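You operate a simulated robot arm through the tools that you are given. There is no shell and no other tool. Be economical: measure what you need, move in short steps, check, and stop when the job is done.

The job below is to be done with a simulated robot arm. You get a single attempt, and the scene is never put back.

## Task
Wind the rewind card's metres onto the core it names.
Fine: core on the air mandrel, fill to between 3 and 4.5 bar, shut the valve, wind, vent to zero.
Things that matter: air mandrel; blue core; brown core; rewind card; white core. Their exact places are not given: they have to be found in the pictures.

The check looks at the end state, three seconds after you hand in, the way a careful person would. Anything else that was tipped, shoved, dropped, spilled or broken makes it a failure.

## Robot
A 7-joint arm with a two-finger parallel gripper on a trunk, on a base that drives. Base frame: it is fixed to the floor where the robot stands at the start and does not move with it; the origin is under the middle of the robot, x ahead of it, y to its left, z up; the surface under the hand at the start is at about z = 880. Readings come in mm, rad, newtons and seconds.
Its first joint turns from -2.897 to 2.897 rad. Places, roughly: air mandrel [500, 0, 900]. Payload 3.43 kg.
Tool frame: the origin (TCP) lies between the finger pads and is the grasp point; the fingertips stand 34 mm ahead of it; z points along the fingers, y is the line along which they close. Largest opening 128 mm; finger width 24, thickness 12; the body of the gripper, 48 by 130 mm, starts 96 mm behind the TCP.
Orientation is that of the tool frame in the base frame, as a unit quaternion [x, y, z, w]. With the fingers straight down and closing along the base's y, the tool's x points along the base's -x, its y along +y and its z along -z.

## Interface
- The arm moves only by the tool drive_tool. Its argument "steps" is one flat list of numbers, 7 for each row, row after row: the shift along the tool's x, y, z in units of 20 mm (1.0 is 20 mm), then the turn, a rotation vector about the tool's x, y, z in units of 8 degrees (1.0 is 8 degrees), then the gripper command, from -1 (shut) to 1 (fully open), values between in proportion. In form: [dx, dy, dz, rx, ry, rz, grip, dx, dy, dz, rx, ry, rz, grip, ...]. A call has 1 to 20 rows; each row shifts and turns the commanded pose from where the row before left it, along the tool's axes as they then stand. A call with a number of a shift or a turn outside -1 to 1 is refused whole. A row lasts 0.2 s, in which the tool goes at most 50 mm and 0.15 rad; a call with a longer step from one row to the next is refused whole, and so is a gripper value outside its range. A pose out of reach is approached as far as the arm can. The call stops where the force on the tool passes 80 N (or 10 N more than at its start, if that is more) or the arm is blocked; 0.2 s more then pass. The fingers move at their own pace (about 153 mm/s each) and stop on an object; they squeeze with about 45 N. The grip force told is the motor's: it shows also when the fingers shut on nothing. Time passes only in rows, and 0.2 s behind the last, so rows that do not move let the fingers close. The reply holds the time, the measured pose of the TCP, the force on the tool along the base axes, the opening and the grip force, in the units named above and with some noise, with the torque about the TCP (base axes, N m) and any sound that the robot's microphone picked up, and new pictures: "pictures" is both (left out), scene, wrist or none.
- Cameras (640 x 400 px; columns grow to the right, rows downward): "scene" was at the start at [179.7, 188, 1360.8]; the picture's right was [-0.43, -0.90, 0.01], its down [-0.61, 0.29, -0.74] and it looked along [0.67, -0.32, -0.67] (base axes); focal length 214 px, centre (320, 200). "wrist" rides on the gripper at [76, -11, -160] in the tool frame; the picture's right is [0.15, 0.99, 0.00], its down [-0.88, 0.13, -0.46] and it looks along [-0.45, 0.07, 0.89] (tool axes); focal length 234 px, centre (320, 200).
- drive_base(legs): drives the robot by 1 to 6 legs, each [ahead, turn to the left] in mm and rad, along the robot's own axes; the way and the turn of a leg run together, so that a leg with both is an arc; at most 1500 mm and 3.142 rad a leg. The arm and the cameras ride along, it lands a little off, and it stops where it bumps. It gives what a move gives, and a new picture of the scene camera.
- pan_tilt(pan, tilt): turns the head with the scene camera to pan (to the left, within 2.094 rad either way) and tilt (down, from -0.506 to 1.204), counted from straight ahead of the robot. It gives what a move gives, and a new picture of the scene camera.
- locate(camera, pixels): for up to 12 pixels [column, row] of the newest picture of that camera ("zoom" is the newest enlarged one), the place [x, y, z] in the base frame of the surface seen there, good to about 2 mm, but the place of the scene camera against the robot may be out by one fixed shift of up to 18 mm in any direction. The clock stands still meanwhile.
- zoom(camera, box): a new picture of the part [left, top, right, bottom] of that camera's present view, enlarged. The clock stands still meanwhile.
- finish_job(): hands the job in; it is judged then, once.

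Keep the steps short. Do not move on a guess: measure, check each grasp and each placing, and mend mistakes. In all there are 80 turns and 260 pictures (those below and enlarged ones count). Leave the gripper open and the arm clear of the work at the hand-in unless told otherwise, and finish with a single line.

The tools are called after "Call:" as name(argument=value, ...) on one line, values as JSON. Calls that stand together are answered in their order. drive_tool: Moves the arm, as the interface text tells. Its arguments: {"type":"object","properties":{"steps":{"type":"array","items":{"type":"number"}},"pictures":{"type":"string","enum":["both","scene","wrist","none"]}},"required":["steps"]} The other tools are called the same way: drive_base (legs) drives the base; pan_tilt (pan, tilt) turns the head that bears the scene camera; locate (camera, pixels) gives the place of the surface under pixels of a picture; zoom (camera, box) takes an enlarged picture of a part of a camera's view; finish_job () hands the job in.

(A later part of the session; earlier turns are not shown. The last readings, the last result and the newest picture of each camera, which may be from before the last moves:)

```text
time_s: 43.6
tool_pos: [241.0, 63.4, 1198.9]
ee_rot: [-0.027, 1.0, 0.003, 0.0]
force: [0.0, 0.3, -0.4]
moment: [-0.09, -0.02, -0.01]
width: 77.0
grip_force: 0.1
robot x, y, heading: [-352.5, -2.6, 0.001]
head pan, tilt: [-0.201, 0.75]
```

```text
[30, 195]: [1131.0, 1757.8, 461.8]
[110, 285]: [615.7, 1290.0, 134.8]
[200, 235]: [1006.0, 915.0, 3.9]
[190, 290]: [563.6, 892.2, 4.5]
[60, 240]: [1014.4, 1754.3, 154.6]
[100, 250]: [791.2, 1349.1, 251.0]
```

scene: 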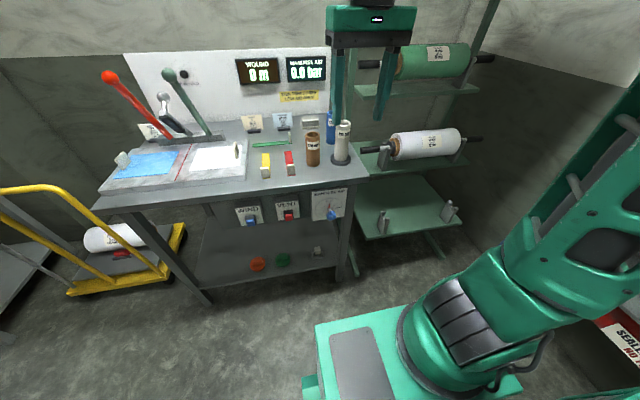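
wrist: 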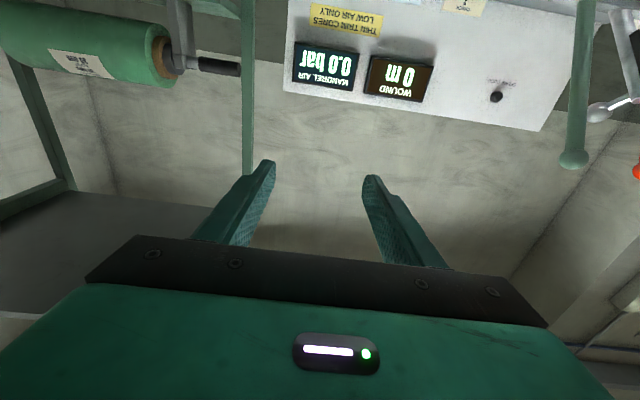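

The floor to the left is clear (trolley beyond y≈1000). I drive to about (-150, 500), heading unchanged.

Call:
drive_base(legs=[[0, 1.571], [500, 0], [0, -1.571], [200, 0]])

```text
time_s: 54.5
tool_pos: [212.3, 671.3, 1207.9]
ee_rot: [-0.165, 0.986, 0.008, 0.019]
force: [2.6, 0.2, -1.5]
moment: [-0.05, 0.24, 0.01]
width: 76.6
grip_force: 0.2
robot x, y, heading: [-350.0, 527.2, 0.155]
head pan, tilt: [-0.201, 0.75]
stopped in leg 3: the robot was blocked; the commanded pose is now the measured one
```

scene: 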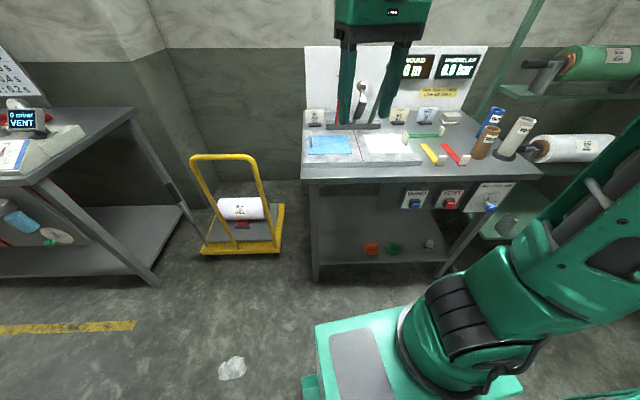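

The turn was blocked at heading 0.155. I zoom to see whether the fingers touch the bench levers.

Call:
zoom(camera="scene", box=[300, 0, 460, 160])

Call:
zoom(camera="wrist", box=[0, 0, 640, 400])

Call:
locate(camera="scene", pixels=[[341, 105], [341, 85], [361, 90], [361, 105], [347, 80], [400, 80]])

```text
2.50 times, centred on (380, 80) of scene
```

zoom: 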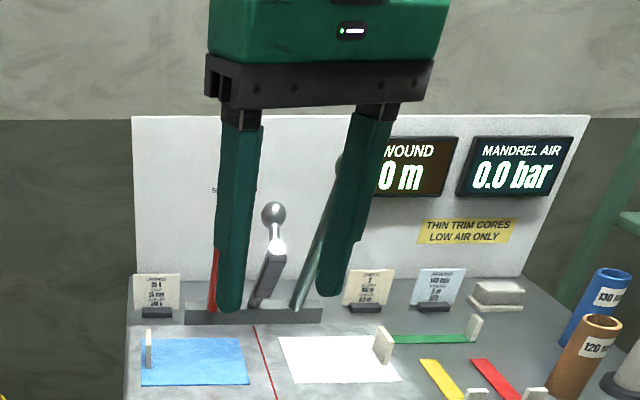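

```text
1.00 times, centred on (320, 200) of wrist (not enlarged: the box is as wide or as high as the picture)
```

zoom: 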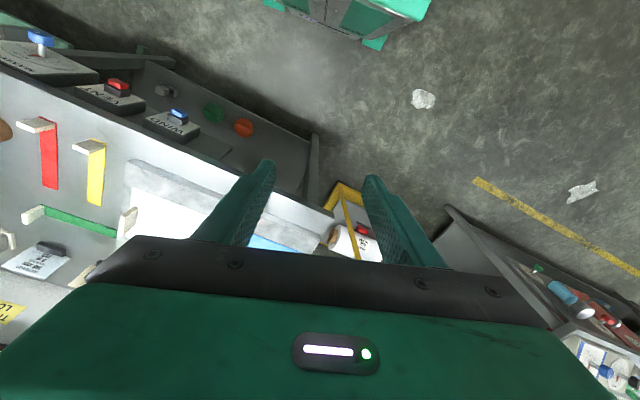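

```text
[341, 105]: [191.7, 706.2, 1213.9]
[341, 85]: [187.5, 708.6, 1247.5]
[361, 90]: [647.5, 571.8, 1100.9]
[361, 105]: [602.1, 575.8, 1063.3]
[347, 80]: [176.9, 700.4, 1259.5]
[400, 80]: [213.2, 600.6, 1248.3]
```

The levers are far off (x>600), so that isn't it. I look around the base for what blocks.

Call:
pan_tilt(pan=2.09, tilt=1.0)

Call:
pan_tilt(pan=-1.5, tilt=0.8)

```text
time_s: 56.7
tool_pos: [210.9, 671.5, 1209.4]
ee_rot: [-0.165, 0.986, 0.008, 0.019]
force: [0.1, 0.5, 0.4]
moment: [0.0, 0.01, -0.03]
width: 76.7
grip_force: 0.1
robot x, y, heading: [-343.4, 530.7, 0.161]
head pan, tilt: [2.089, 1.0]
```

scene: 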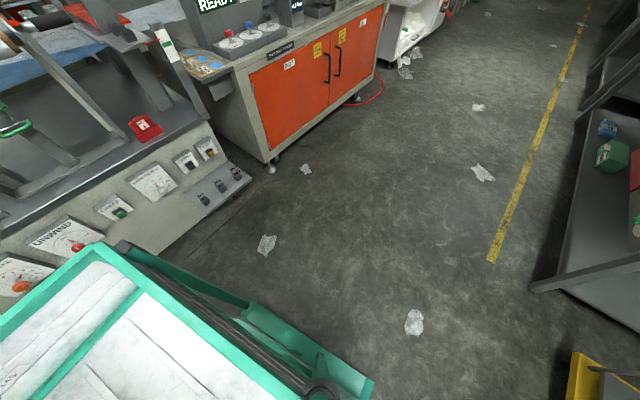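

```text
time_s: 59.7
tool_pos: [211.7, 672.1, 1208.3]
ee_rot: [-0.164, 0.986, 0.008, 0.019]
force: [0.1, 0.0, -0.3]
moment: [-0.02, -0.04, 0.03]
width: 76.8
grip_force: 0.2
robot x, y, heading: [-344.9, 529.9, 0.167]
head pan, tilt: [-1.499, 0.799]
```

scene: 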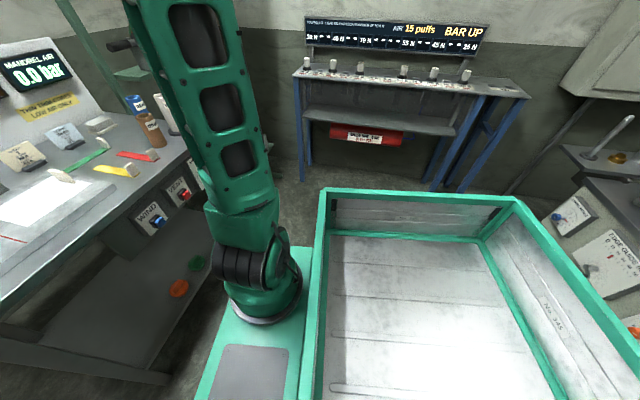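

Call:
locate(camera="scene", pixels=[[515, 200], [325, 192], [600, 320], [620, 270], [560, 215], [580, 165], [265, 330], [300, 240]])

```text
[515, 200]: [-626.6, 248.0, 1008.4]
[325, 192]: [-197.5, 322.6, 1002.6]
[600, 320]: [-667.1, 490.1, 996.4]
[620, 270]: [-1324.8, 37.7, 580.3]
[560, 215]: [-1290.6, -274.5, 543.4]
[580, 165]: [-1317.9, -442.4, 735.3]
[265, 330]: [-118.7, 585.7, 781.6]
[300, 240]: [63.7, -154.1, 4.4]
```

Nothing is visibly in the way. I try the remaining small turn alone.

Call:
drive_base(legs=[[0, -0.16]])

```text
time_s: 60.8
tool_pos: [223.8, 575.2, 1207.2]
ee_rot: [-0.058, 0.998, 0.005, 0.016]
force: [0.0, -0.2, -1.6]
moment: [0.01, -0.02, -0.02]
width: 76.6
grip_force: 0.1
robot x, y, heading: [-347.6, 527.1, 0.002]
head pan, tilt: [-1.499, 0.799]
```

scene: 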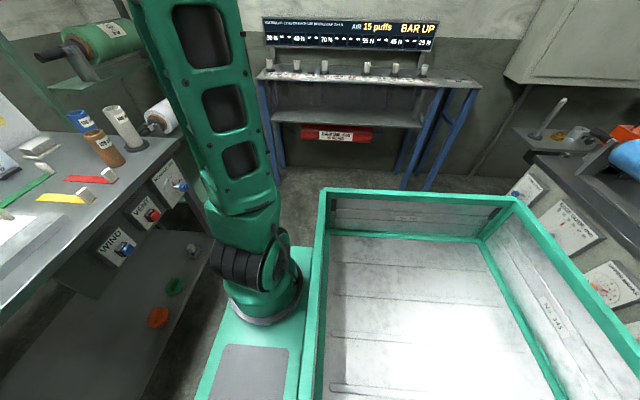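

The turn now succeeded. I square up the tool and swing it to the right (y≈255) at the same height, away from the levers.

Call:
drive_tool(steps=[0, 0, 0, 0.09, 0.24, 0.83, 0.2, 0, -1, 0, 0, 0, 0, 0.2, 0, -1, 0, 0, 0, 0, 0.2, 0, -1, 0, 0, 0, 0, 0.2, 0, -1, 0, 0, 0, 0, 0.2, 0, -1, 0, 0, 0, 0, 0.2, 0, -1, 0, 0, 0, 0, 0.2, 0, -1, 0, 0, 0, 0, 0.2, 0, -1, 0, 0, 0, 0, 0.2, 0, -1, 0, 0, 0, 0, 0.2, 0, -1, 0, 0, 0, 0, 0.2, 0, -1, 0, 0, 0, 0, 0.2, 0, -1, 0, 0, 0, 0, 0.2, 0, -1, 0, 0, 0, 0, 0.2, 0, -1, 0, 0, 0, 0, 0.2, 0, -1, 0, 0, 0, 0, 0.2, 0, -1, 0, 0, 0, 0, 0.2, 0, 0, 0, 0, 0, 0, 0.2], pictures="none")

Call:
pan_tilt(pan=-0.5, tilt=0.7)

```text
time_s: 64.6
tool_pos: [224.3, 255.9, 1198.1]
ee_rot: [-0.013, 1.0, -0.002, 0.008]
force: [0.0, -0.3, -0.4]
moment: [-0.02, -0.02, 0.03]
width: 77.1
grip_force: 0.0
out of reach, approached as far as the arm can: row 1, 3, 6
robot x, y, heading: [-348.3, 532.6, -0.003]
head pan, tilt: [-1.499, 0.799]
```

```text
time_s: 65.8
tool_pos: [224.0, 256.1, 1198.3]
ee_rot: [-0.013, 1.0, -0.001, 0.008]
force: [-0.1, 0.1, -0.2]
moment: [0.0, -0.01, 0.0]
width: 77.0
grip_force: 0.0
robot x, y, heading: [-348.8, 528.1, -0.004]
head pan, tilt: [-0.499, 0.7]
```

scene: 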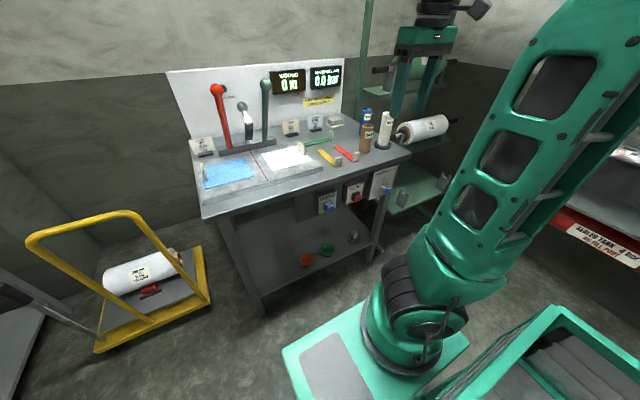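

The bench is undisturbed. I drive ahead 200 mm.

Call:
drive_base(legs=[[200, 0]])

```text
time_s: 67.5
tool_pos: [425.9, 257.6, 1198.4]
ee_rot: [-0.014, 1.0, -0.002, 0.007]
force: [-0.1, -0.1, -0.5]
moment: [0.01, -0.02, -0.01]
width: 77.0
grip_force: 0.0
robot x, y, heading: [-146.0, 530.0, 0.004]
head pan, tilt: [-0.499, 0.7]
```

scene: 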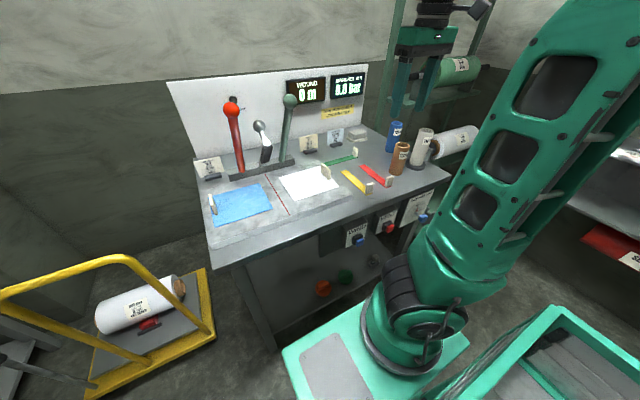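

Next I move the tool to about (250, 60, 1200), right of the robot and in front of the bench.

Call:
drive_tool(steps=[0.88, -0.98, 0, 0, 0, 0, 0.2, 0.88, -0.98, 0, 0, 0, 0, 0.2, 0.88, -0.98, 0, 0, 0, 0, 0.2, 0.88, -0.98, 0, 0, 0, 0, 0.2, 0.88, -0.98, 0, 0, 0, 0, 0.2, 0.88, -0.98, 0, 0, 0, 0, 0.2, 0.88, -0.98, 0, 0, 0, 0, 0.2, 0.88, -0.98, 0, 0, 0, 0, 0.2, 0.88, -0.98, 0, 0, 0, 0, 0.2, 0.88, -0.98, 0, 0, 0, 0, 0.2, 0, 0, 0, 0, 0, 0, 0.2], pictures="none")

```text
time_s: 69.8
tool_pos: [242.4, 55.0, 1202.9]
ee_rot: [-0.014, 1.0, -0.001, 0.014]
force: [0.7, -0.5, -0.1]
moment: [0.05, 0.0, -0.01]
width: 76.7
grip_force: 0.1
robot x, y, heading: [-147.0, 527.7, 0.005]
head pan, tilt: [-0.499, 0.7]
```

I lower to z≈900 here, in free space in front of the bench.

Call:
drive_tool(steps=[0, 0, 1, 0, 0, 0, 0.2, 0, 0, 1, 0, 0, 0, 0.2, 0, 0, 1, 0, 0, 0, 0.2, 0, 0, 1, 0, 0, 0, 0.2, 0, 0, 1, 0, 0, 0, 0.2, 0, 0, 1, 0, 0, 0, 0.2, 0, 0, 1, 0, 0, 0, 0.2, 0, 0, 1, 0, 0, 0, 0.2, 0, 0, 1, 0, 0, 0, 0.2, 0, 0, 1, 0, 0, 0, 0.2, 0, 0, 1, 0, 0, 0, 0.2, 0, 0, 1, 0, 0, 0, 0.2, 0, 0, 1, 0, 0, 0, 0.2, 0, 0, 1, 0, 0, 0, 0.2, 0, 0, 1, 0, 0, 0, 0.2, 0, 0, 0, 0, 0, 0, 0.2], pictures="none")

```text
time_s: 73.2
tool_pos: [250.2, 54.8, 902.2]
ee_rot: [-0.014, 1.0, 0.0, 0.013]
force: [0.3, 0.6, -0.1]
moment: [0.0, -0.01, -0.01]
width: 76.8
grip_force: 0.1
robot x, y, heading: [-149.3, 529.3, 0.003]
head pan, tilt: [-0.499, 0.7]
```

Now I pitch the tool to point forward (+x).

Call:
drive_tool(steps=[0, 0, 0, 0, 0, 0.2, 0.2, 0, 0, 0, 0, -0.92, 0, 0.2, 0, 0, 0, 0, -0.92, 0, 0.2, 0, 0, 0, 0, -0.92, 0, 0.2, 0, 0, 0, 0, -0.92, 0, 0.2, 0, 0, 0, 0, -0.92, 0, 0.2, 0, 0, 0, 0, -0.92, 0, 0.2, 0, 0, 0, 0, -0.92, 0, 0.2, 0, 0, 0, 0, -0.92, 0, 0.2, 0, 0, 0, 0, -0.92, 0, 0.2, 0, 0, 0, 0, -0.92, 0, 0.2, 0, 0, 0, 0, -0.92, 0, 0.2, 0, 0, 0, 0, -0.94, 0, 0.2, 0, 0, 0, 0, 0, 0, 0.2])

```text
time_s: 76.2
tool_pos: [248.1, 54.7, 902.1]
ee_rot: [-0.001, 0.706, -0.001, 0.708]
force: [-1.1, -0.6, 0.4]
moment: [-0.05, 0.0, 0.02]
width: 76.9
grip_force: 0.0
robot x, y, heading: [-148.4, 526.9, 0.004]
head pan, tilt: [-0.499, 0.7]
```

scene: 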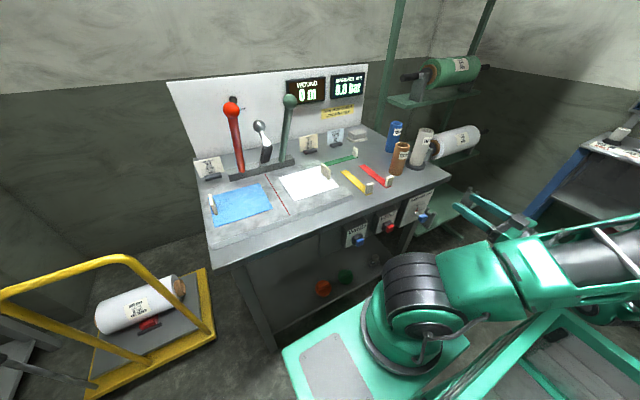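
wrist: 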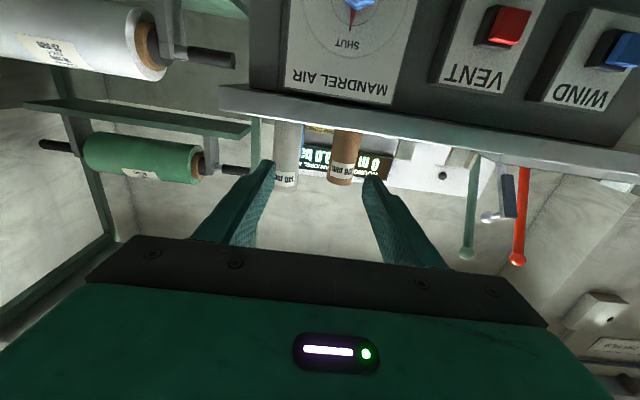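

The tool is horizontal with no reach trouble, and the wrist view (upside down) shows the knob at top (355,5). I lower 100 mm and move 5 mm back.

Call:
drive_tool(steps=[1, 0, 0, 0, 0, 0, 0.2, 1, 0, 0, 0, 0, 0, 0.2, 1, 0, 0, 0, 0, 0, 0.2, 1, 0, 0, 0, 0, 0, 0.2, 1, 0, 0, 0, 0, 0, 0.2, 0, 0, 0, 0, 0, 0, 0.2])

```text
time_s: 77.7
tool_pos: [247.3, 54.7, 800.5]
ee_rot: [-0.001, 0.707, -0.001, 0.708]
force: [-0.9, 0.3, -0.7]
moment: [-0.02, 0.02, 0.0]
width: 76.9
grip_force: 0.1
robot x, y, heading: [-147.1, 530.7, 0.003]
head pan, tilt: [-0.499, 0.7]
```

scene: 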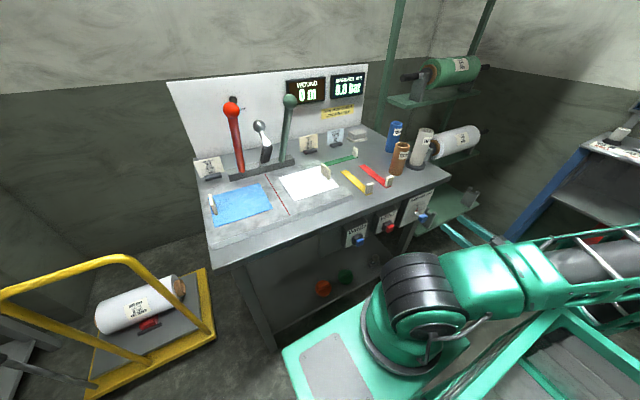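
wrist: 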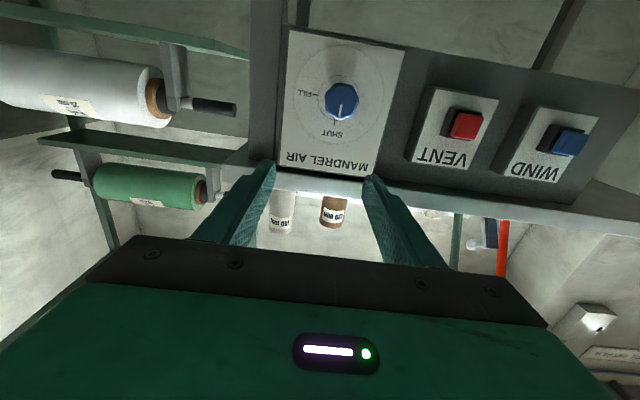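

Now the knob is well seen. I zoom and measure the knob and both buttons with the wrist camera.

Call:
zoom(camera="wrist", box=[280, 40, 420, 140])

Call:
locate(camera="wrist", pixels=[[342, 100], [328, 101], [357, 101], [342, 87], [342, 115], [466, 125], [569, 143], [300, 60], [390, 60], [350, 165], [340, 183]])

```text
4.00 times, centred on (350, 90) of wrist
```

zoom: 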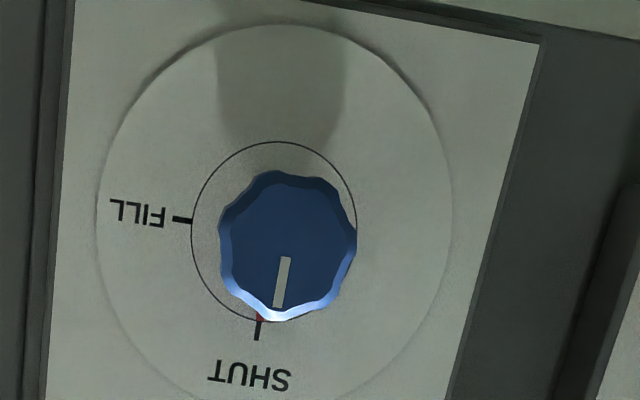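

```text
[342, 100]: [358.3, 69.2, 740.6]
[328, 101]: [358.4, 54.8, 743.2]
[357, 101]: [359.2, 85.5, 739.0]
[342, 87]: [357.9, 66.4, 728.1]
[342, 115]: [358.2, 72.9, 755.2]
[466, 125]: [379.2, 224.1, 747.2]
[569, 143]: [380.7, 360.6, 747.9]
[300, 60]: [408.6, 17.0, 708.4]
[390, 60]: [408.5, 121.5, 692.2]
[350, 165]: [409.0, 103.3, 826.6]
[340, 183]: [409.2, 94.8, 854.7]
```

Knob front centre is (358, 69.3, 741.5), panel plane at x≈408. I align laterally, with 2.95 units down and 0.73 units in y, then re-check.

Call:
drive_tool(steps=[1, 0.25, 0, 0, 0, 0, 0.2, 1, 0.25, 0, 0, 0, 0, 0.2, 0.95, 0.23, 0, 0, 0, 0, 0.2, 0, 0, 0, 0, 0, 0, 0.2, 0, 0, 0, 0, 0, 0, 0.2], pictures="wrist")

Call:
zoom(camera="wrist", box=[260, 100, 400, 200])

```text
time_s: 78.8
tool_pos: [244.7, 60.3, 762.0]
ee_rot: [-0.025, 0.718, -0.02, 0.696]
force: [-0.9, -0.5, -0.1]
moment: [0.0, 0.02, -0.03]
width: 76.8
grip_force: 0.0
robot x, y, heading: [-144.9, 532.4, 0.003]
head pan, tilt: [-0.499, 0.7]
```

wrist: 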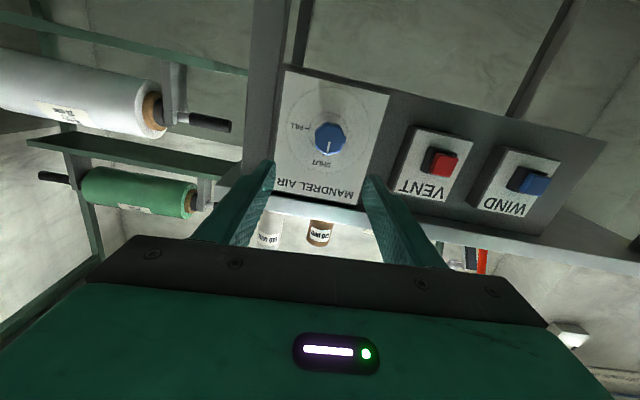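

```text
4.00 times, centred on (330, 150) of wrist
```

zoom: 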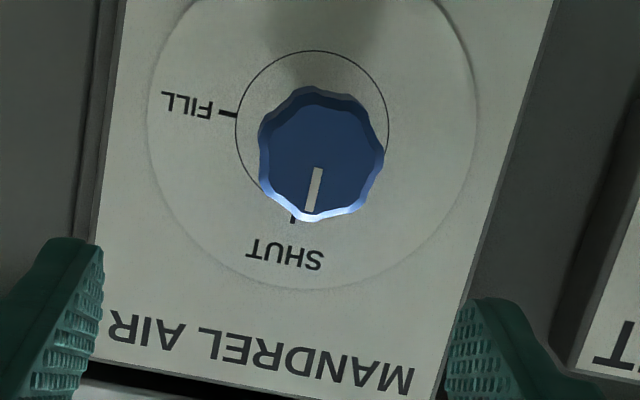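

The pose fell short (z 762, slight rotation). I check whether it is still settling.

Call:
drive_tool(steps=[0, 0, 0, 0, 0, 0, 0.2, 0, 0, 0, 0, 0, 0, 0.2, 0, 0, 0, 0, 0, 0, 0.2], pictures="scene")

Call:
zoom(camera="scene", box=[340, 180, 640, 400])

```text
time_s: 79.7
tool_pos: [244.2, 61.6, 760.0]
ee_rot: [-0.024, 0.717, -0.018, 0.696]
force: [-0.2, -0.6, -0.8]
moment: [-0.02, 0.05, -0.01]
width: 76.6
grip_force: 0.0
robot x, y, heading: [-147.5, 530.7, 0.001]
head pan, tilt: [-0.499, 0.7]
```

scene: 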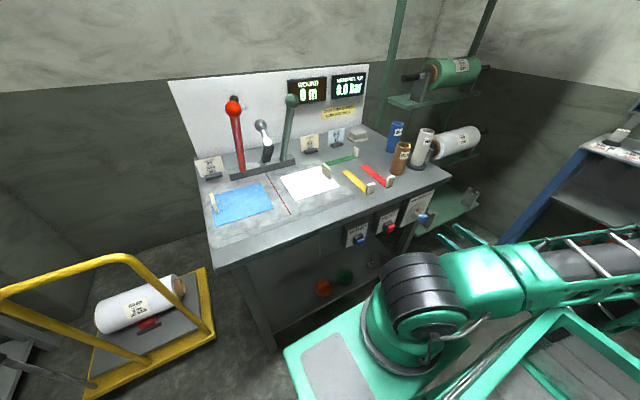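

```text
1.82 times, centred on (490, 290) of scene
```

zoom: 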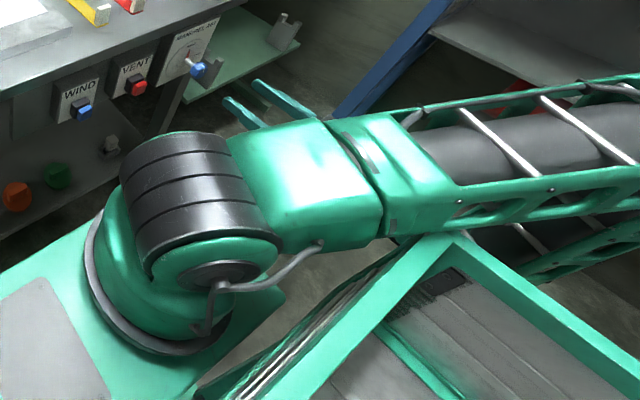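

The upper arm is lying low by the crate corner. Moving the hand forward swings it away, so I advance 50 mm (fingertips still short of the knob) and look.

Call:
drive_tool(steps=[0, 0, 0.5, 0, 0, 0, 0.2, 0, 0, 0.5, 0, 0, 0, 0.2, 0, 0, 0.5, 0, 0, 0, 0.2, 0, 0, 0.5, 0, 0, 0, 0.2, 0, 0, 0.5, 0, 0, 0, 0.2, 0, 0, 0, 0, 0, 0, 0.2, 0, 0, 0, 0, 0, 0, 0.2])

```text
time_s: 81.2
tool_pos: [298.8, 69.6, 742.0]
ee_rot: [-0.001, 0.707, 0.0, 0.707]
force: [0.5, -0.1, 0.2]
moment: [-0.03, 0.0, -0.01]
width: 76.7
grip_force: 0.1
robot x, y, heading: [-147.5, 531.0, 0.002]
head pan, tilt: [-0.499, 0.7]
```

scene: 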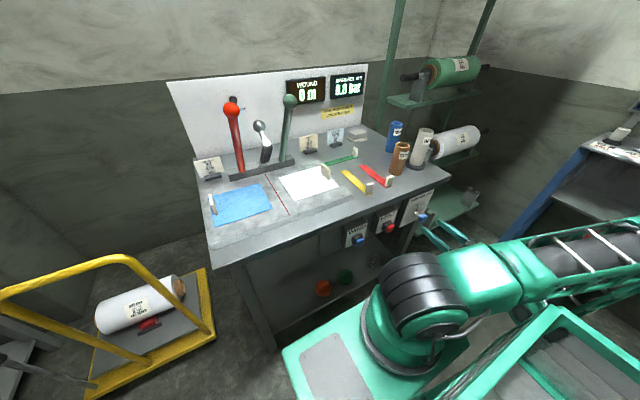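
wrist: 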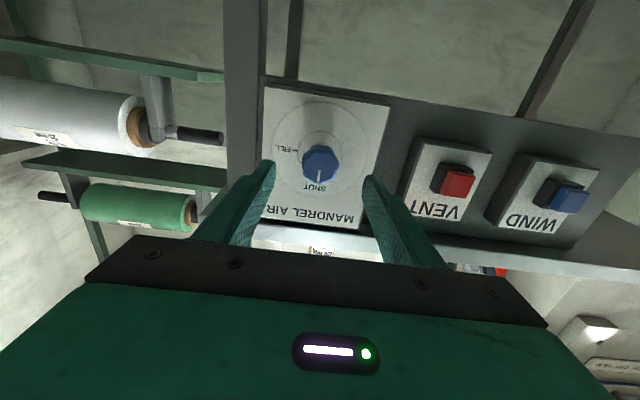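

Excellent: the pose is now exact (299, 69.6, 742), level. I re-measure the knob before advancing.

Call:
zoom(camera="wrist", box=[250, 110, 390, 210])

Call:
locate(camera="wrist", pixels=[[319, 163], [303, 165], [335, 163], [319, 146], [320, 183], [319, 105], [455, 184], [568, 199]])

```text
4.00 times, centred on (320, 160) of wrist
```

zoom: 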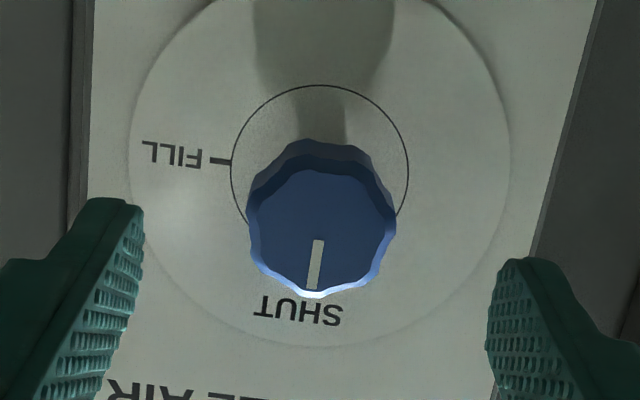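

```text
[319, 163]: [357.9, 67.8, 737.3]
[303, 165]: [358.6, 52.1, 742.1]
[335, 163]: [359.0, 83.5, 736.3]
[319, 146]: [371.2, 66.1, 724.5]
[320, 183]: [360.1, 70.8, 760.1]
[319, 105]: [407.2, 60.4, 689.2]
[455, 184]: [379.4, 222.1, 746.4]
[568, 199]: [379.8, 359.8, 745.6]
```

Centre is confirmed at about (358, 68.5, 741.5). I advance 64 mm so the fingers straddle the knob.

Call:
drive_tool(steps=[0, -0.05, 0.5, 0, 0, 0, 0.2, 0, 0, 0.5, 0, 0, 0, 0.2, 0, 0, 0.5, 0, 0, 0, 0.2, 0, 0, 0.5, 0, 0, 0, 0.2, 0, 0, 0.5, 0, 0, 0, 0.2, 0, 0, 0.4, 0, 0, 0, 0.2, 0, 0, 0.3, 0, 0, 0, 0.2, 0, 0, 0, 0, 0, 0, 0.2])

```text
time_s: 83.0
tool_pos: [361.5, 67.6, 741.4]
ee_rot: [-0.001, 0.707, -0.001, 0.708]
force: [-0.1, -0.2, 0.4]
moment: [0.0, -0.01, 0.03]
width: 77.0
grip_force: 0.1
robot x, y, heading: [-147.0, 528.9, 0.002]
head pan, tilt: [-0.499, 0.7]
```

scene: 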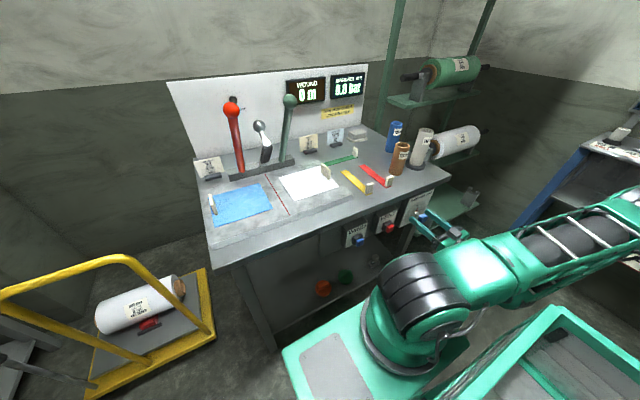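
wrist: 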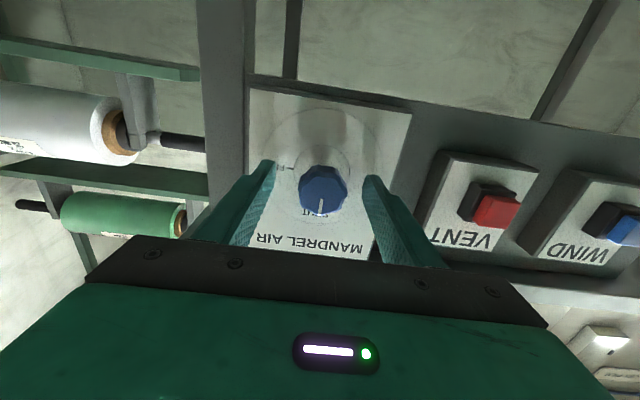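

I close on the knob, 3 mm deeper.

Call:
drive_tool(steps=[0, 0, 0.15, 0, 0, 0, 0.2, 0, 0, 0, 0, 0, 0, -1, 0, 0, 0, 0, 0, 0, -1, 0, 0, 0, 0, 0, 0, -1], pictures="wrist")

Call:
zoom(camera="scene", box=[270, 60, 380, 130])

```text
time_s: 84.0
tool_pos: [364.8, 70.7, 741.4]
ee_rot: [-0.002, 0.707, 0.001, 0.707]
force: [-5.3, 28.0, -4.4]
moment: [-0.01, -0.58, -0.55]
width: 37.8
grip_force: 45.2
robot x, y, heading: [-148.9, 532.5, 0.005]
head pan, tilt: [-0.499, 0.7]
```

wrist: 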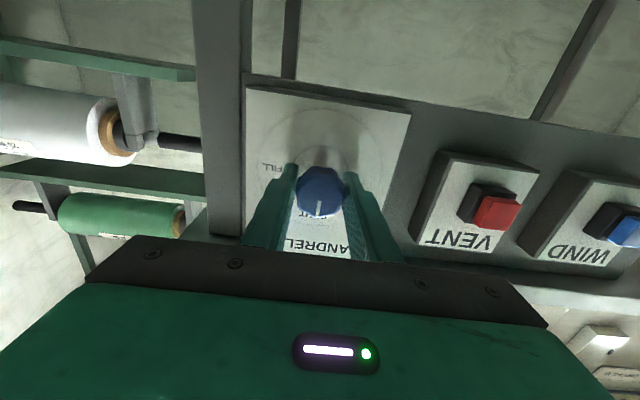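

```text
5.71 times, centred on (325, 95) of scene
```

zoom: 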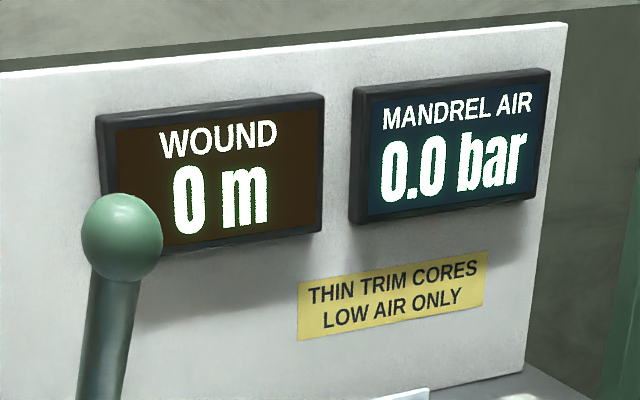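

The knob is held but with 28 N sideways, so I relieve it with a 2 mm shift in +y and turn 16° clockwise, reading the gauge.

Call:
drive_tool(steps=[0, 0.1, 0, 0, 0, 0, -1, 0, 0, 0, 0, 0, 1, -1, 0, 0, 0, 0, 0, 1, -1, 0, 0, 0, 0, 0, 0, -1])

Call:
zoom(camera="scene", box=[320, 60, 380, 110])

```text
time_s: 85.0
tool_pos: [365.9, 69.0, 741.5]
ee_rot: [0.099, 0.7, 0.097, 0.7]
force: [-1.6, -0.9, -10.5]
moment: [0.01, -0.25, -0.92]
width: 38.0
grip_force: 44.8
robot x, y, heading: [-146.8, 530.1, -0.0]
head pan, tilt: [-0.499, 0.7]
```

scene: 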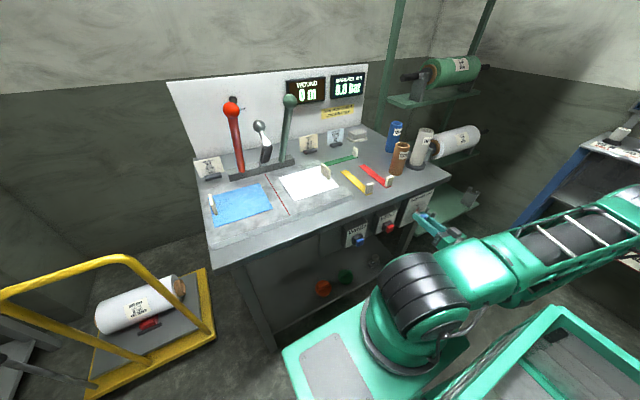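
wrist: 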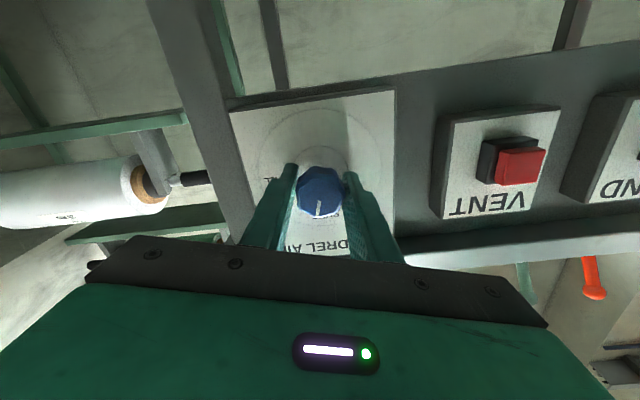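

```text
8.00 times, centred on (350, 85) of scene
```

zoom: 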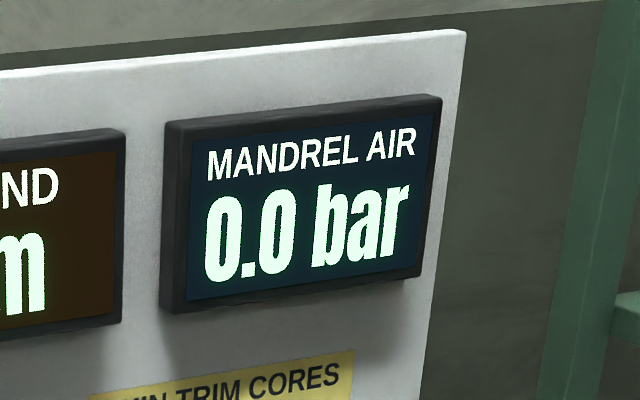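

The knob turns with the hand. Still 0.0 bar; another 24°.

Call:
drive_tool(steps=[0, 0, 0, 0, 0, 1, -1, 0, 0, 0, 0, 0, 1, -1, 0, 0, 0, 0, 0, 1, -1], pictures="scene")

Call:
zoom(camera="scene", box=[320, 60, 380, 110])

```text
time_s: 85.8
tool_pos: [365.3, 68.6, 742.6]
ee_rot: [0.243, 0.664, 0.241, 0.665]
force: [2.7, -12.6, -11.5]
moment: [-0.02, -0.5, -0.56]
width: 37.8
grip_force: 44.9
robot x, y, heading: [-146.0, 531.6, 0.009]
head pan, tilt: [-0.499, 0.7]
```

scene: 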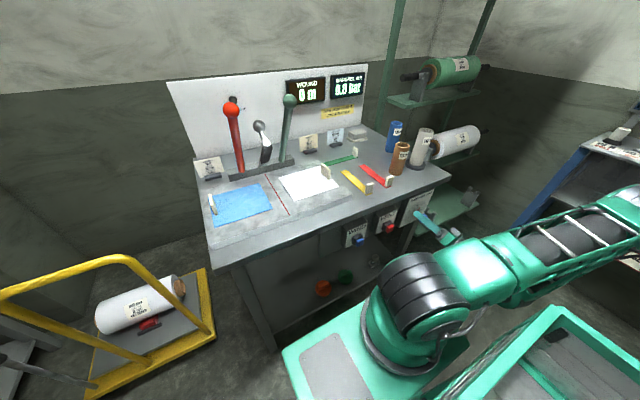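

```text
8.00 times, centred on (350, 85) of scene
```

zoom: 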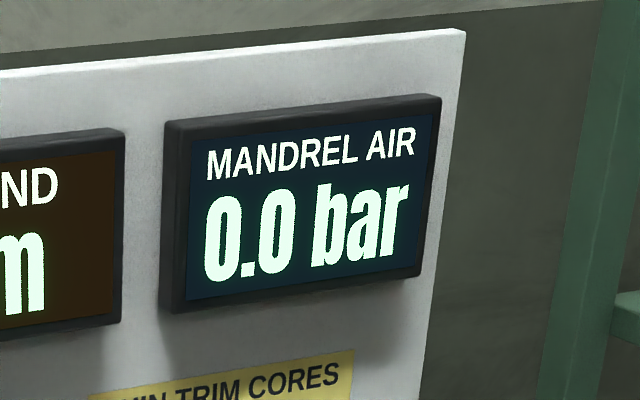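

At 40°: 0.0 bar. 16° more.

Call:
drive_tool(steps=[0, 0, 0, 0, 0, 1, -1, 0, 0, 0, 0, 0, 1, -1], pictures="none")

Call:
zoom(camera="scene", box=[320, 60, 380, 110])

```text
time_s: 86.5
tool_pos: [363.8, 70.0, 742.5]
ee_rot: [0.331, 0.624, 0.331, 0.626]
force: [4.2, -21.4, -7.3]
moment: [0.01, 0.06, -0.68]
width: 37.6
grip_force: 45.2
robot x, y, heading: [-147.1, 529.7, 0.002]
head pan, tilt: [-0.499, 0.7]
```

```text
8.00 times, centred on (350, 85) of scene
```

zoom: 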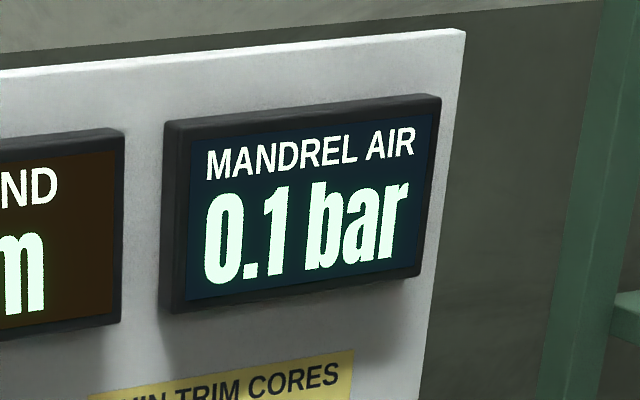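

It has begun filling at 56°. I hold here for 0.6 s to learn the rate.

Call:
drive_tool(steps=[0, 0, 0, 0, 0, 0, -1, 0, 0, 0, 0, 0, 0, -1], pictures="none")

Call:
zoom(camera="scene", box=[320, 60, 380, 110])

```text
time_s: 87.0
tool_pos: [364.8, 69.9, 741.6]
ee_rot: [0.331, 0.624, 0.331, 0.626]
force: [5.5, -26.2, -5.2]
moment: [-0.02, 0.38, -0.16]
width: 38.0
grip_force: 45.0
robot x, y, heading: [-150.9, 531.4, 0.005]
head pan, tilt: [-0.499, 0.7]
```

```text
8.00 times, centred on (350, 85) of scene
```

zoom: 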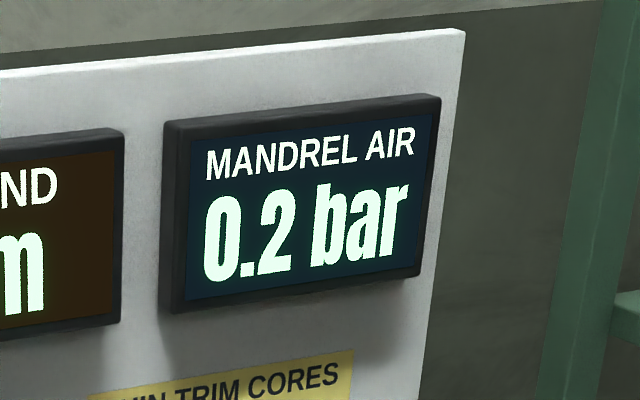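

About 0.2 bar/s. I hold 4 s here and read again.

Call:
drive_tool(steps=[0, 0, 0, 0, 0, 0, -1, 0, 0, 0, 0, 0, 0, -1, 0, 0, 0, 0, 0, 0, -1, 0, 0, 0, 0, 0, 0, -1, 0, 0, 0, 0, 0, 0, -1, 0, 0, 0, 0, 0, 0, -1, 0, 0, 0, 0, 0, 0, -1, 0, 0, 0, 0, 0, 0, -1, 0, 0, 0, 0, 0, 0, -1, 0, 0, 0, 0, 0, 0, -1, 0, 0, 0, 0, 0, 0, -1, 0, 0, 0, 0, 0, 0, -1, 0, 0, 0, 0, 0, 0, -1, 0, 0, 0, 0, 0, 0, -1, 0, 0, 0, 0, 0, 0, -1, 0, 0, 0, 0, 0, 0, -1, 0, 0, 0, 0, 0, 0, -1, 0, 0, 0, 0, 0, 0, -1, 0, 0, 0, 0, 0, 0, -1, 0, 0, 0, 0, 0, 0, -1], pictures="none")

Call:
zoom(camera="scene", box=[320, 60, 380, 110])

```text
time_s: 91.2
tool_pos: [365.3, 70.3, 743.2]
ee_rot: [0.331, 0.624, 0.331, 0.625]
force: [4.7, -32.7, 5.9]
moment: [-0.03, 0.31, -0.2]
width: 37.7
grip_force: 44.8
robot x, y, heading: [-146.4, 530.3, 0.006]
head pan, tilt: [-0.499, 0.7]
```

```text
8.00 times, centred on (350, 85) of scene
```

zoom: 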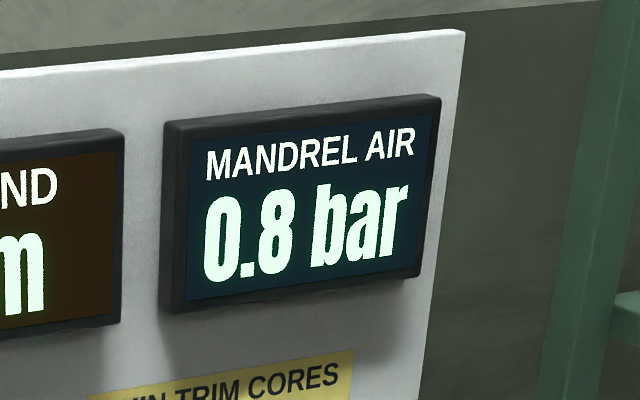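

The rate is 0.145 bar/s. I relieve the sideways load, open 8° more and hold 3 s.

Call:
drive_tool(steps=[-0.06, -0.04, 0, 0, 0, 1, -1, 0, 0, 0, 0, 0, 0, -1, 0, 0, 0, 0, 0, 0, -1, 0, 0, 0, 0, 0, 0, -1, 0, 0, 0, 0, 0, 0, -1, 0, 0, 0, 0, 0, 0, -1, 0, 0, 0, 0, 0, 0, -1, 0, 0, 0, 0, 0, 0, -1, 0, 0, 0, 0, 0, 0, -1, 0, 0, 0, 0, 0, 0, -1, 0, 0, 0, 0, 0, 0, -1, 0, 0, 0, 0, 0, 0, -1, 0, 0, 0, 0, 0, 0, -1, 0, 0, 0, 0, 0, 0, -1], pictures="none")

Call:
zoom(camera="scene", box=[320, 60, 380, 110])

```text
time_s: 94.2
tool_pos: [366.3, 70.1, 741.6]
ee_rot: [0.374, 0.6, 0.374, 0.601]
force: [-13.8, 8.3, -8.9]
moment: [-0.04, 0.45, 0.14]
width: 37.7
grip_force: 45.4
robot x, y, heading: [-147.7, 529.0, 0.004]
head pan, tilt: [-0.499, 0.7]
```

```text
8.00 times, centred on (350, 85) of scene
```

zoom: 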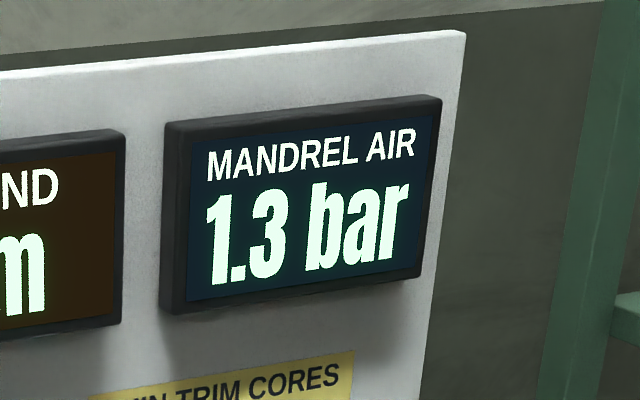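

1.3 bar. I open 8° more and hold 4 s.

Call:
drive_tool(steps=[0, 0, 0, 0, 0, 1, -1, 0, 0, 0, 0, 0, 0, -1, 0, 0, 0, 0, 0, 0, -1, 0, 0, 0, 0, 0, 0, -1, 0, 0, 0, 0, 0, 0, -1, 0, 0, 0, 0, 0, 0, -1, 0, 0, 0, 0, 0, 0, -1, 0, 0, 0, 0, 0, 0, -1, 0, 0, 0, 0, 0, 0, -1, 0, 0, 0, 0, 0, 0, -1, 0, 0, 0, 0, 0, 0, -1, 0, 0, 0, 0, 0, 0, -1, 0, 0, 0, 0, 0, 0, -1, 0, 0, 0, 0, 0, 0, -1, 0, 0, 0, 0, 0, 0, -1, 0, 0, 0, 0, 0, 0, -1, 0, 0, 0, 0, 0, 0, -1, 0, 0, 0, 0, 0, 0, -1, 0, 0, 0, 0, 0, 0, -1, 0, 0, 0, 0, 0, 0, -1], pictures="none")

Call:
zoom(camera="scene", box=[320, 60, 380, 110])

```text
time_s: 98.5
tool_pos: [365.1, 69.4, 741.8]
ee_rot: [0.414, 0.573, 0.416, 0.572]
force: [-23.3, 24.8, -14.9]
moment: [0.0, 0.33, -0.15]
width: 37.6
grip_force: 44.5
robot x, y, heading: [-149.9, 529.9, 0.001]
head pan, tilt: [-0.499, 0.7]
```

```text
8.00 times, centred on (350, 85) of scene
```

zoom: 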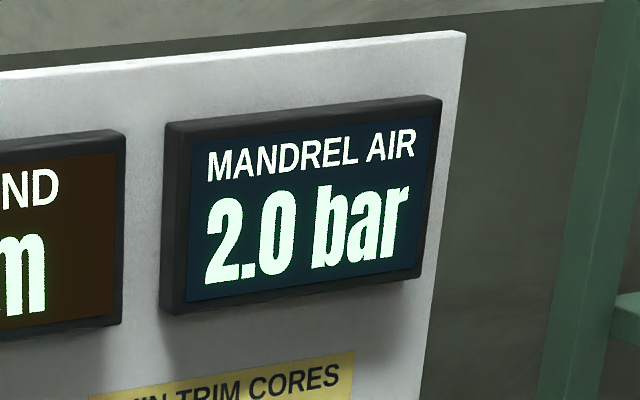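

2.0 bar, steady at about 0.17 bar/s. I relieve the load and hold another 4 s.

Call:
drive_tool(steps=[0.07, 0.02, -0.05, 0, 0, 0, -1, 0, 0, 0, 0, 0, 0, -1, 0, 0, 0, 0, 0, 0, -1, 0, 0, 0, 0, 0, 0, -1, 0, 0, 0, 0, 0, 0, -1, 0, 0, 0, 0, 0, 0, -1, 0, 0, 0, 0, 0, 0, -1, 0, 0, 0, 0, 0, 0, -1, 0, 0, 0, 0, 0, 0, -1, 0, 0, 0, 0, 0, 0, -1, 0, 0, 0, 0, 0, 0, -1, 0, 0, 0, 0, 0, 0, -1, 0, 0, 0, 0, 0, 0, -1, 0, 0, 0, 0, 0, 0, -1, 0, 0, 0, 0, 0, 0, -1, 0, 0, 0, 0, 0, 0, -1, 0, 0, 0, 0, 0, 0, -1, 0, 0, 0, 0, 0, 0, -1, 0, 0, 0, 0, 0, 0, -1, 0, 0, 0, 0, 0, 0, -1], pictures="none")

Call:
zoom(camera="scene", box=[320, 60, 380, 110])

```text
time_s: 102.7
tool_pos: [364.6, 70.8, 742.2]
ee_rot: [0.414, 0.573, 0.415, 0.573]
force: [27.7, -27.5, 9.8]
moment: [-0.01, 0.41, -0.17]
width: 37.8
grip_force: 45.2
robot x, y, heading: [-147.4, 527.3, 0.001]
head pan, tilt: [-0.499, 0.7]
```

```text
8.00 times, centred on (350, 85) of scene
```

zoom: 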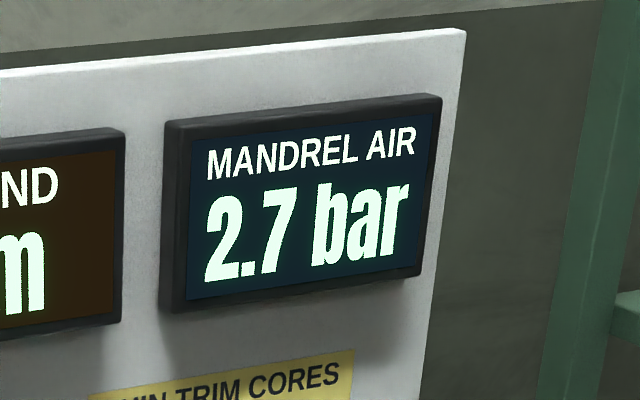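

2.7 bar. One more 4 s hold should give about 3.4.

Call:
drive_tool(steps=[-0.04, -0.01, 0.03, 0, 0, 0, -1, 0, 0, 0, 0, 0, 0, -1, 0, 0, 0, 0, 0, 0, -1, 0, 0, 0, 0, 0, 0, -1, 0, 0, 0, 0, 0, 0, -1, 0, 0, 0, 0, 0, 0, -1, 0, 0, 0, 0, 0, 0, -1, 0, 0, 0, 0, 0, 0, -1, 0, 0, 0, 0, 0, 0, -1, 0, 0, 0, 0, 0, 0, -1, 0, 0, 0, 0, 0, 0, -1, 0, 0, 0, 0, 0, 0, -1, 0, 0, 0, 0, 0, 0, -1, 0, 0, 0, 0, 0, 0, -1, 0, 0, 0, 0, 0, 0, -1, 0, 0, 0, 0, 0, 0, -1, 0, 0, 0, 0, 0, 0, -1, 0, 0, 0, 0, 0, 0, -1, 0, 0, 0, 0, 0, 0, -1, 0, 0, 0, 0, 0, 0, -1], pictures="none")

Call:
zoom(camera="scene", box=[320, 60, 380, 110])

```text
time_s: 106.8
tool_pos: [365.7, 70.1, 741.9]
ee_rot: [0.414, 0.572, 0.416, 0.573]
force: [-9.2, 6.1, 0.9]
moment: [-0.01, 0.35, -0.26]
width: 37.9
grip_force: 45.2
robot x, y, heading: [-147.8, 530.3, 0.003]
head pan, tilt: [-0.499, 0.7]
```

```text
8.00 times, centred on (350, 85) of scene
```

zoom: 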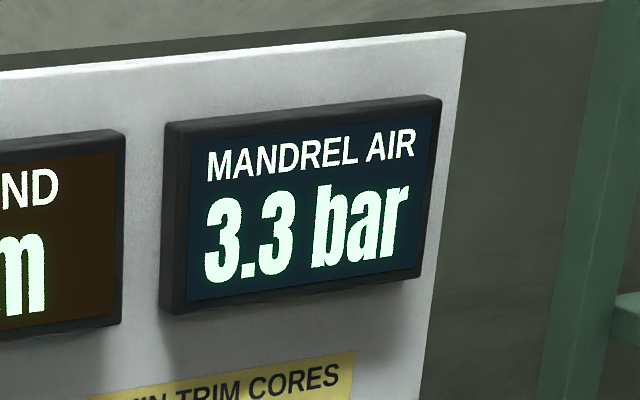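

3.3 bar. I hold 0.8 s more, then turn the knob back 72° to SHUT.

Call:
drive_tool(steps=[0, 0, 0, 0, 0, 0, -1, 0, 0, 0, 0, 0, 0, -1, 0, 0, 0, 0, 0, 0, -1, 0, 0, 0, 0, 0, -1, -1, 0, 0, 0, 0, 0, -1, -1, 0, 0, 0, 0, 0, -1, -1, 0, 0, 0, 0, 0, -1, -1, 0, 0, 0, 0, 0, -1, -1, 0, 0, 0, 0, 0, -1, -1, 0, 0, 0, 0, 0, -1, -1, 0, 0, 0, 0, 0, -1, -1, 0, 0, 0, 0, 0, -1, -1, 0, 0, 0, 0, 0, 0, -1], pictures="wrist")

Call:
zoom(camera="wrist", box=[250, 110, 390, 230])

Call:
zoom(camera="scene", box=[320, 60, 380, 110])

```text
time_s: 109.7
tool_pos: [364.5, 68.7, 741.2]
ee_rot: [0.0, 0.707, -0.002, 0.707]
force: [-28.6, 11.3, -23.4]
moment: [0.0, -0.34, -0.48]
width: 37.8
grip_force: 44.8
robot x, y, heading: [-145.8, 527.8, 0.001]
head pan, tilt: [-0.499, 0.7]
```

wrist: 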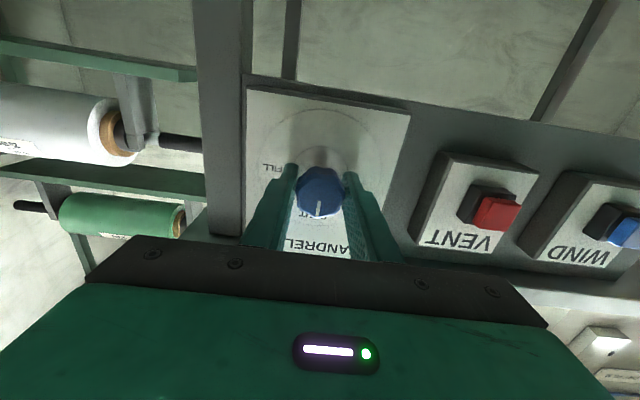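

```text
3.33 times, centred on (320, 170) of wrist
```

zoom: 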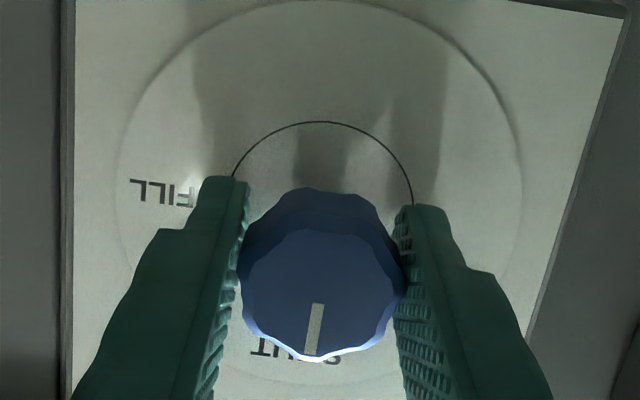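

```text
8.00 times, centred on (350, 85) of scene
```

zoom: 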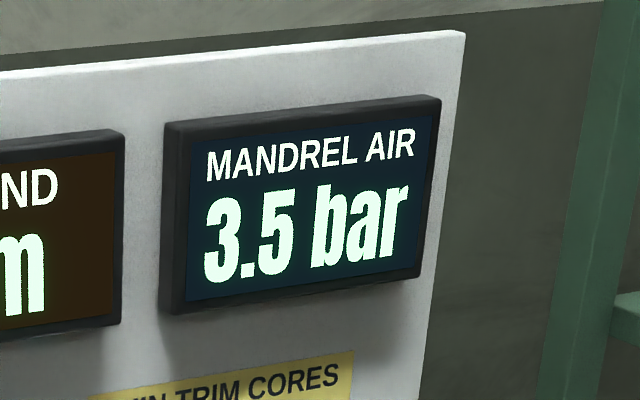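

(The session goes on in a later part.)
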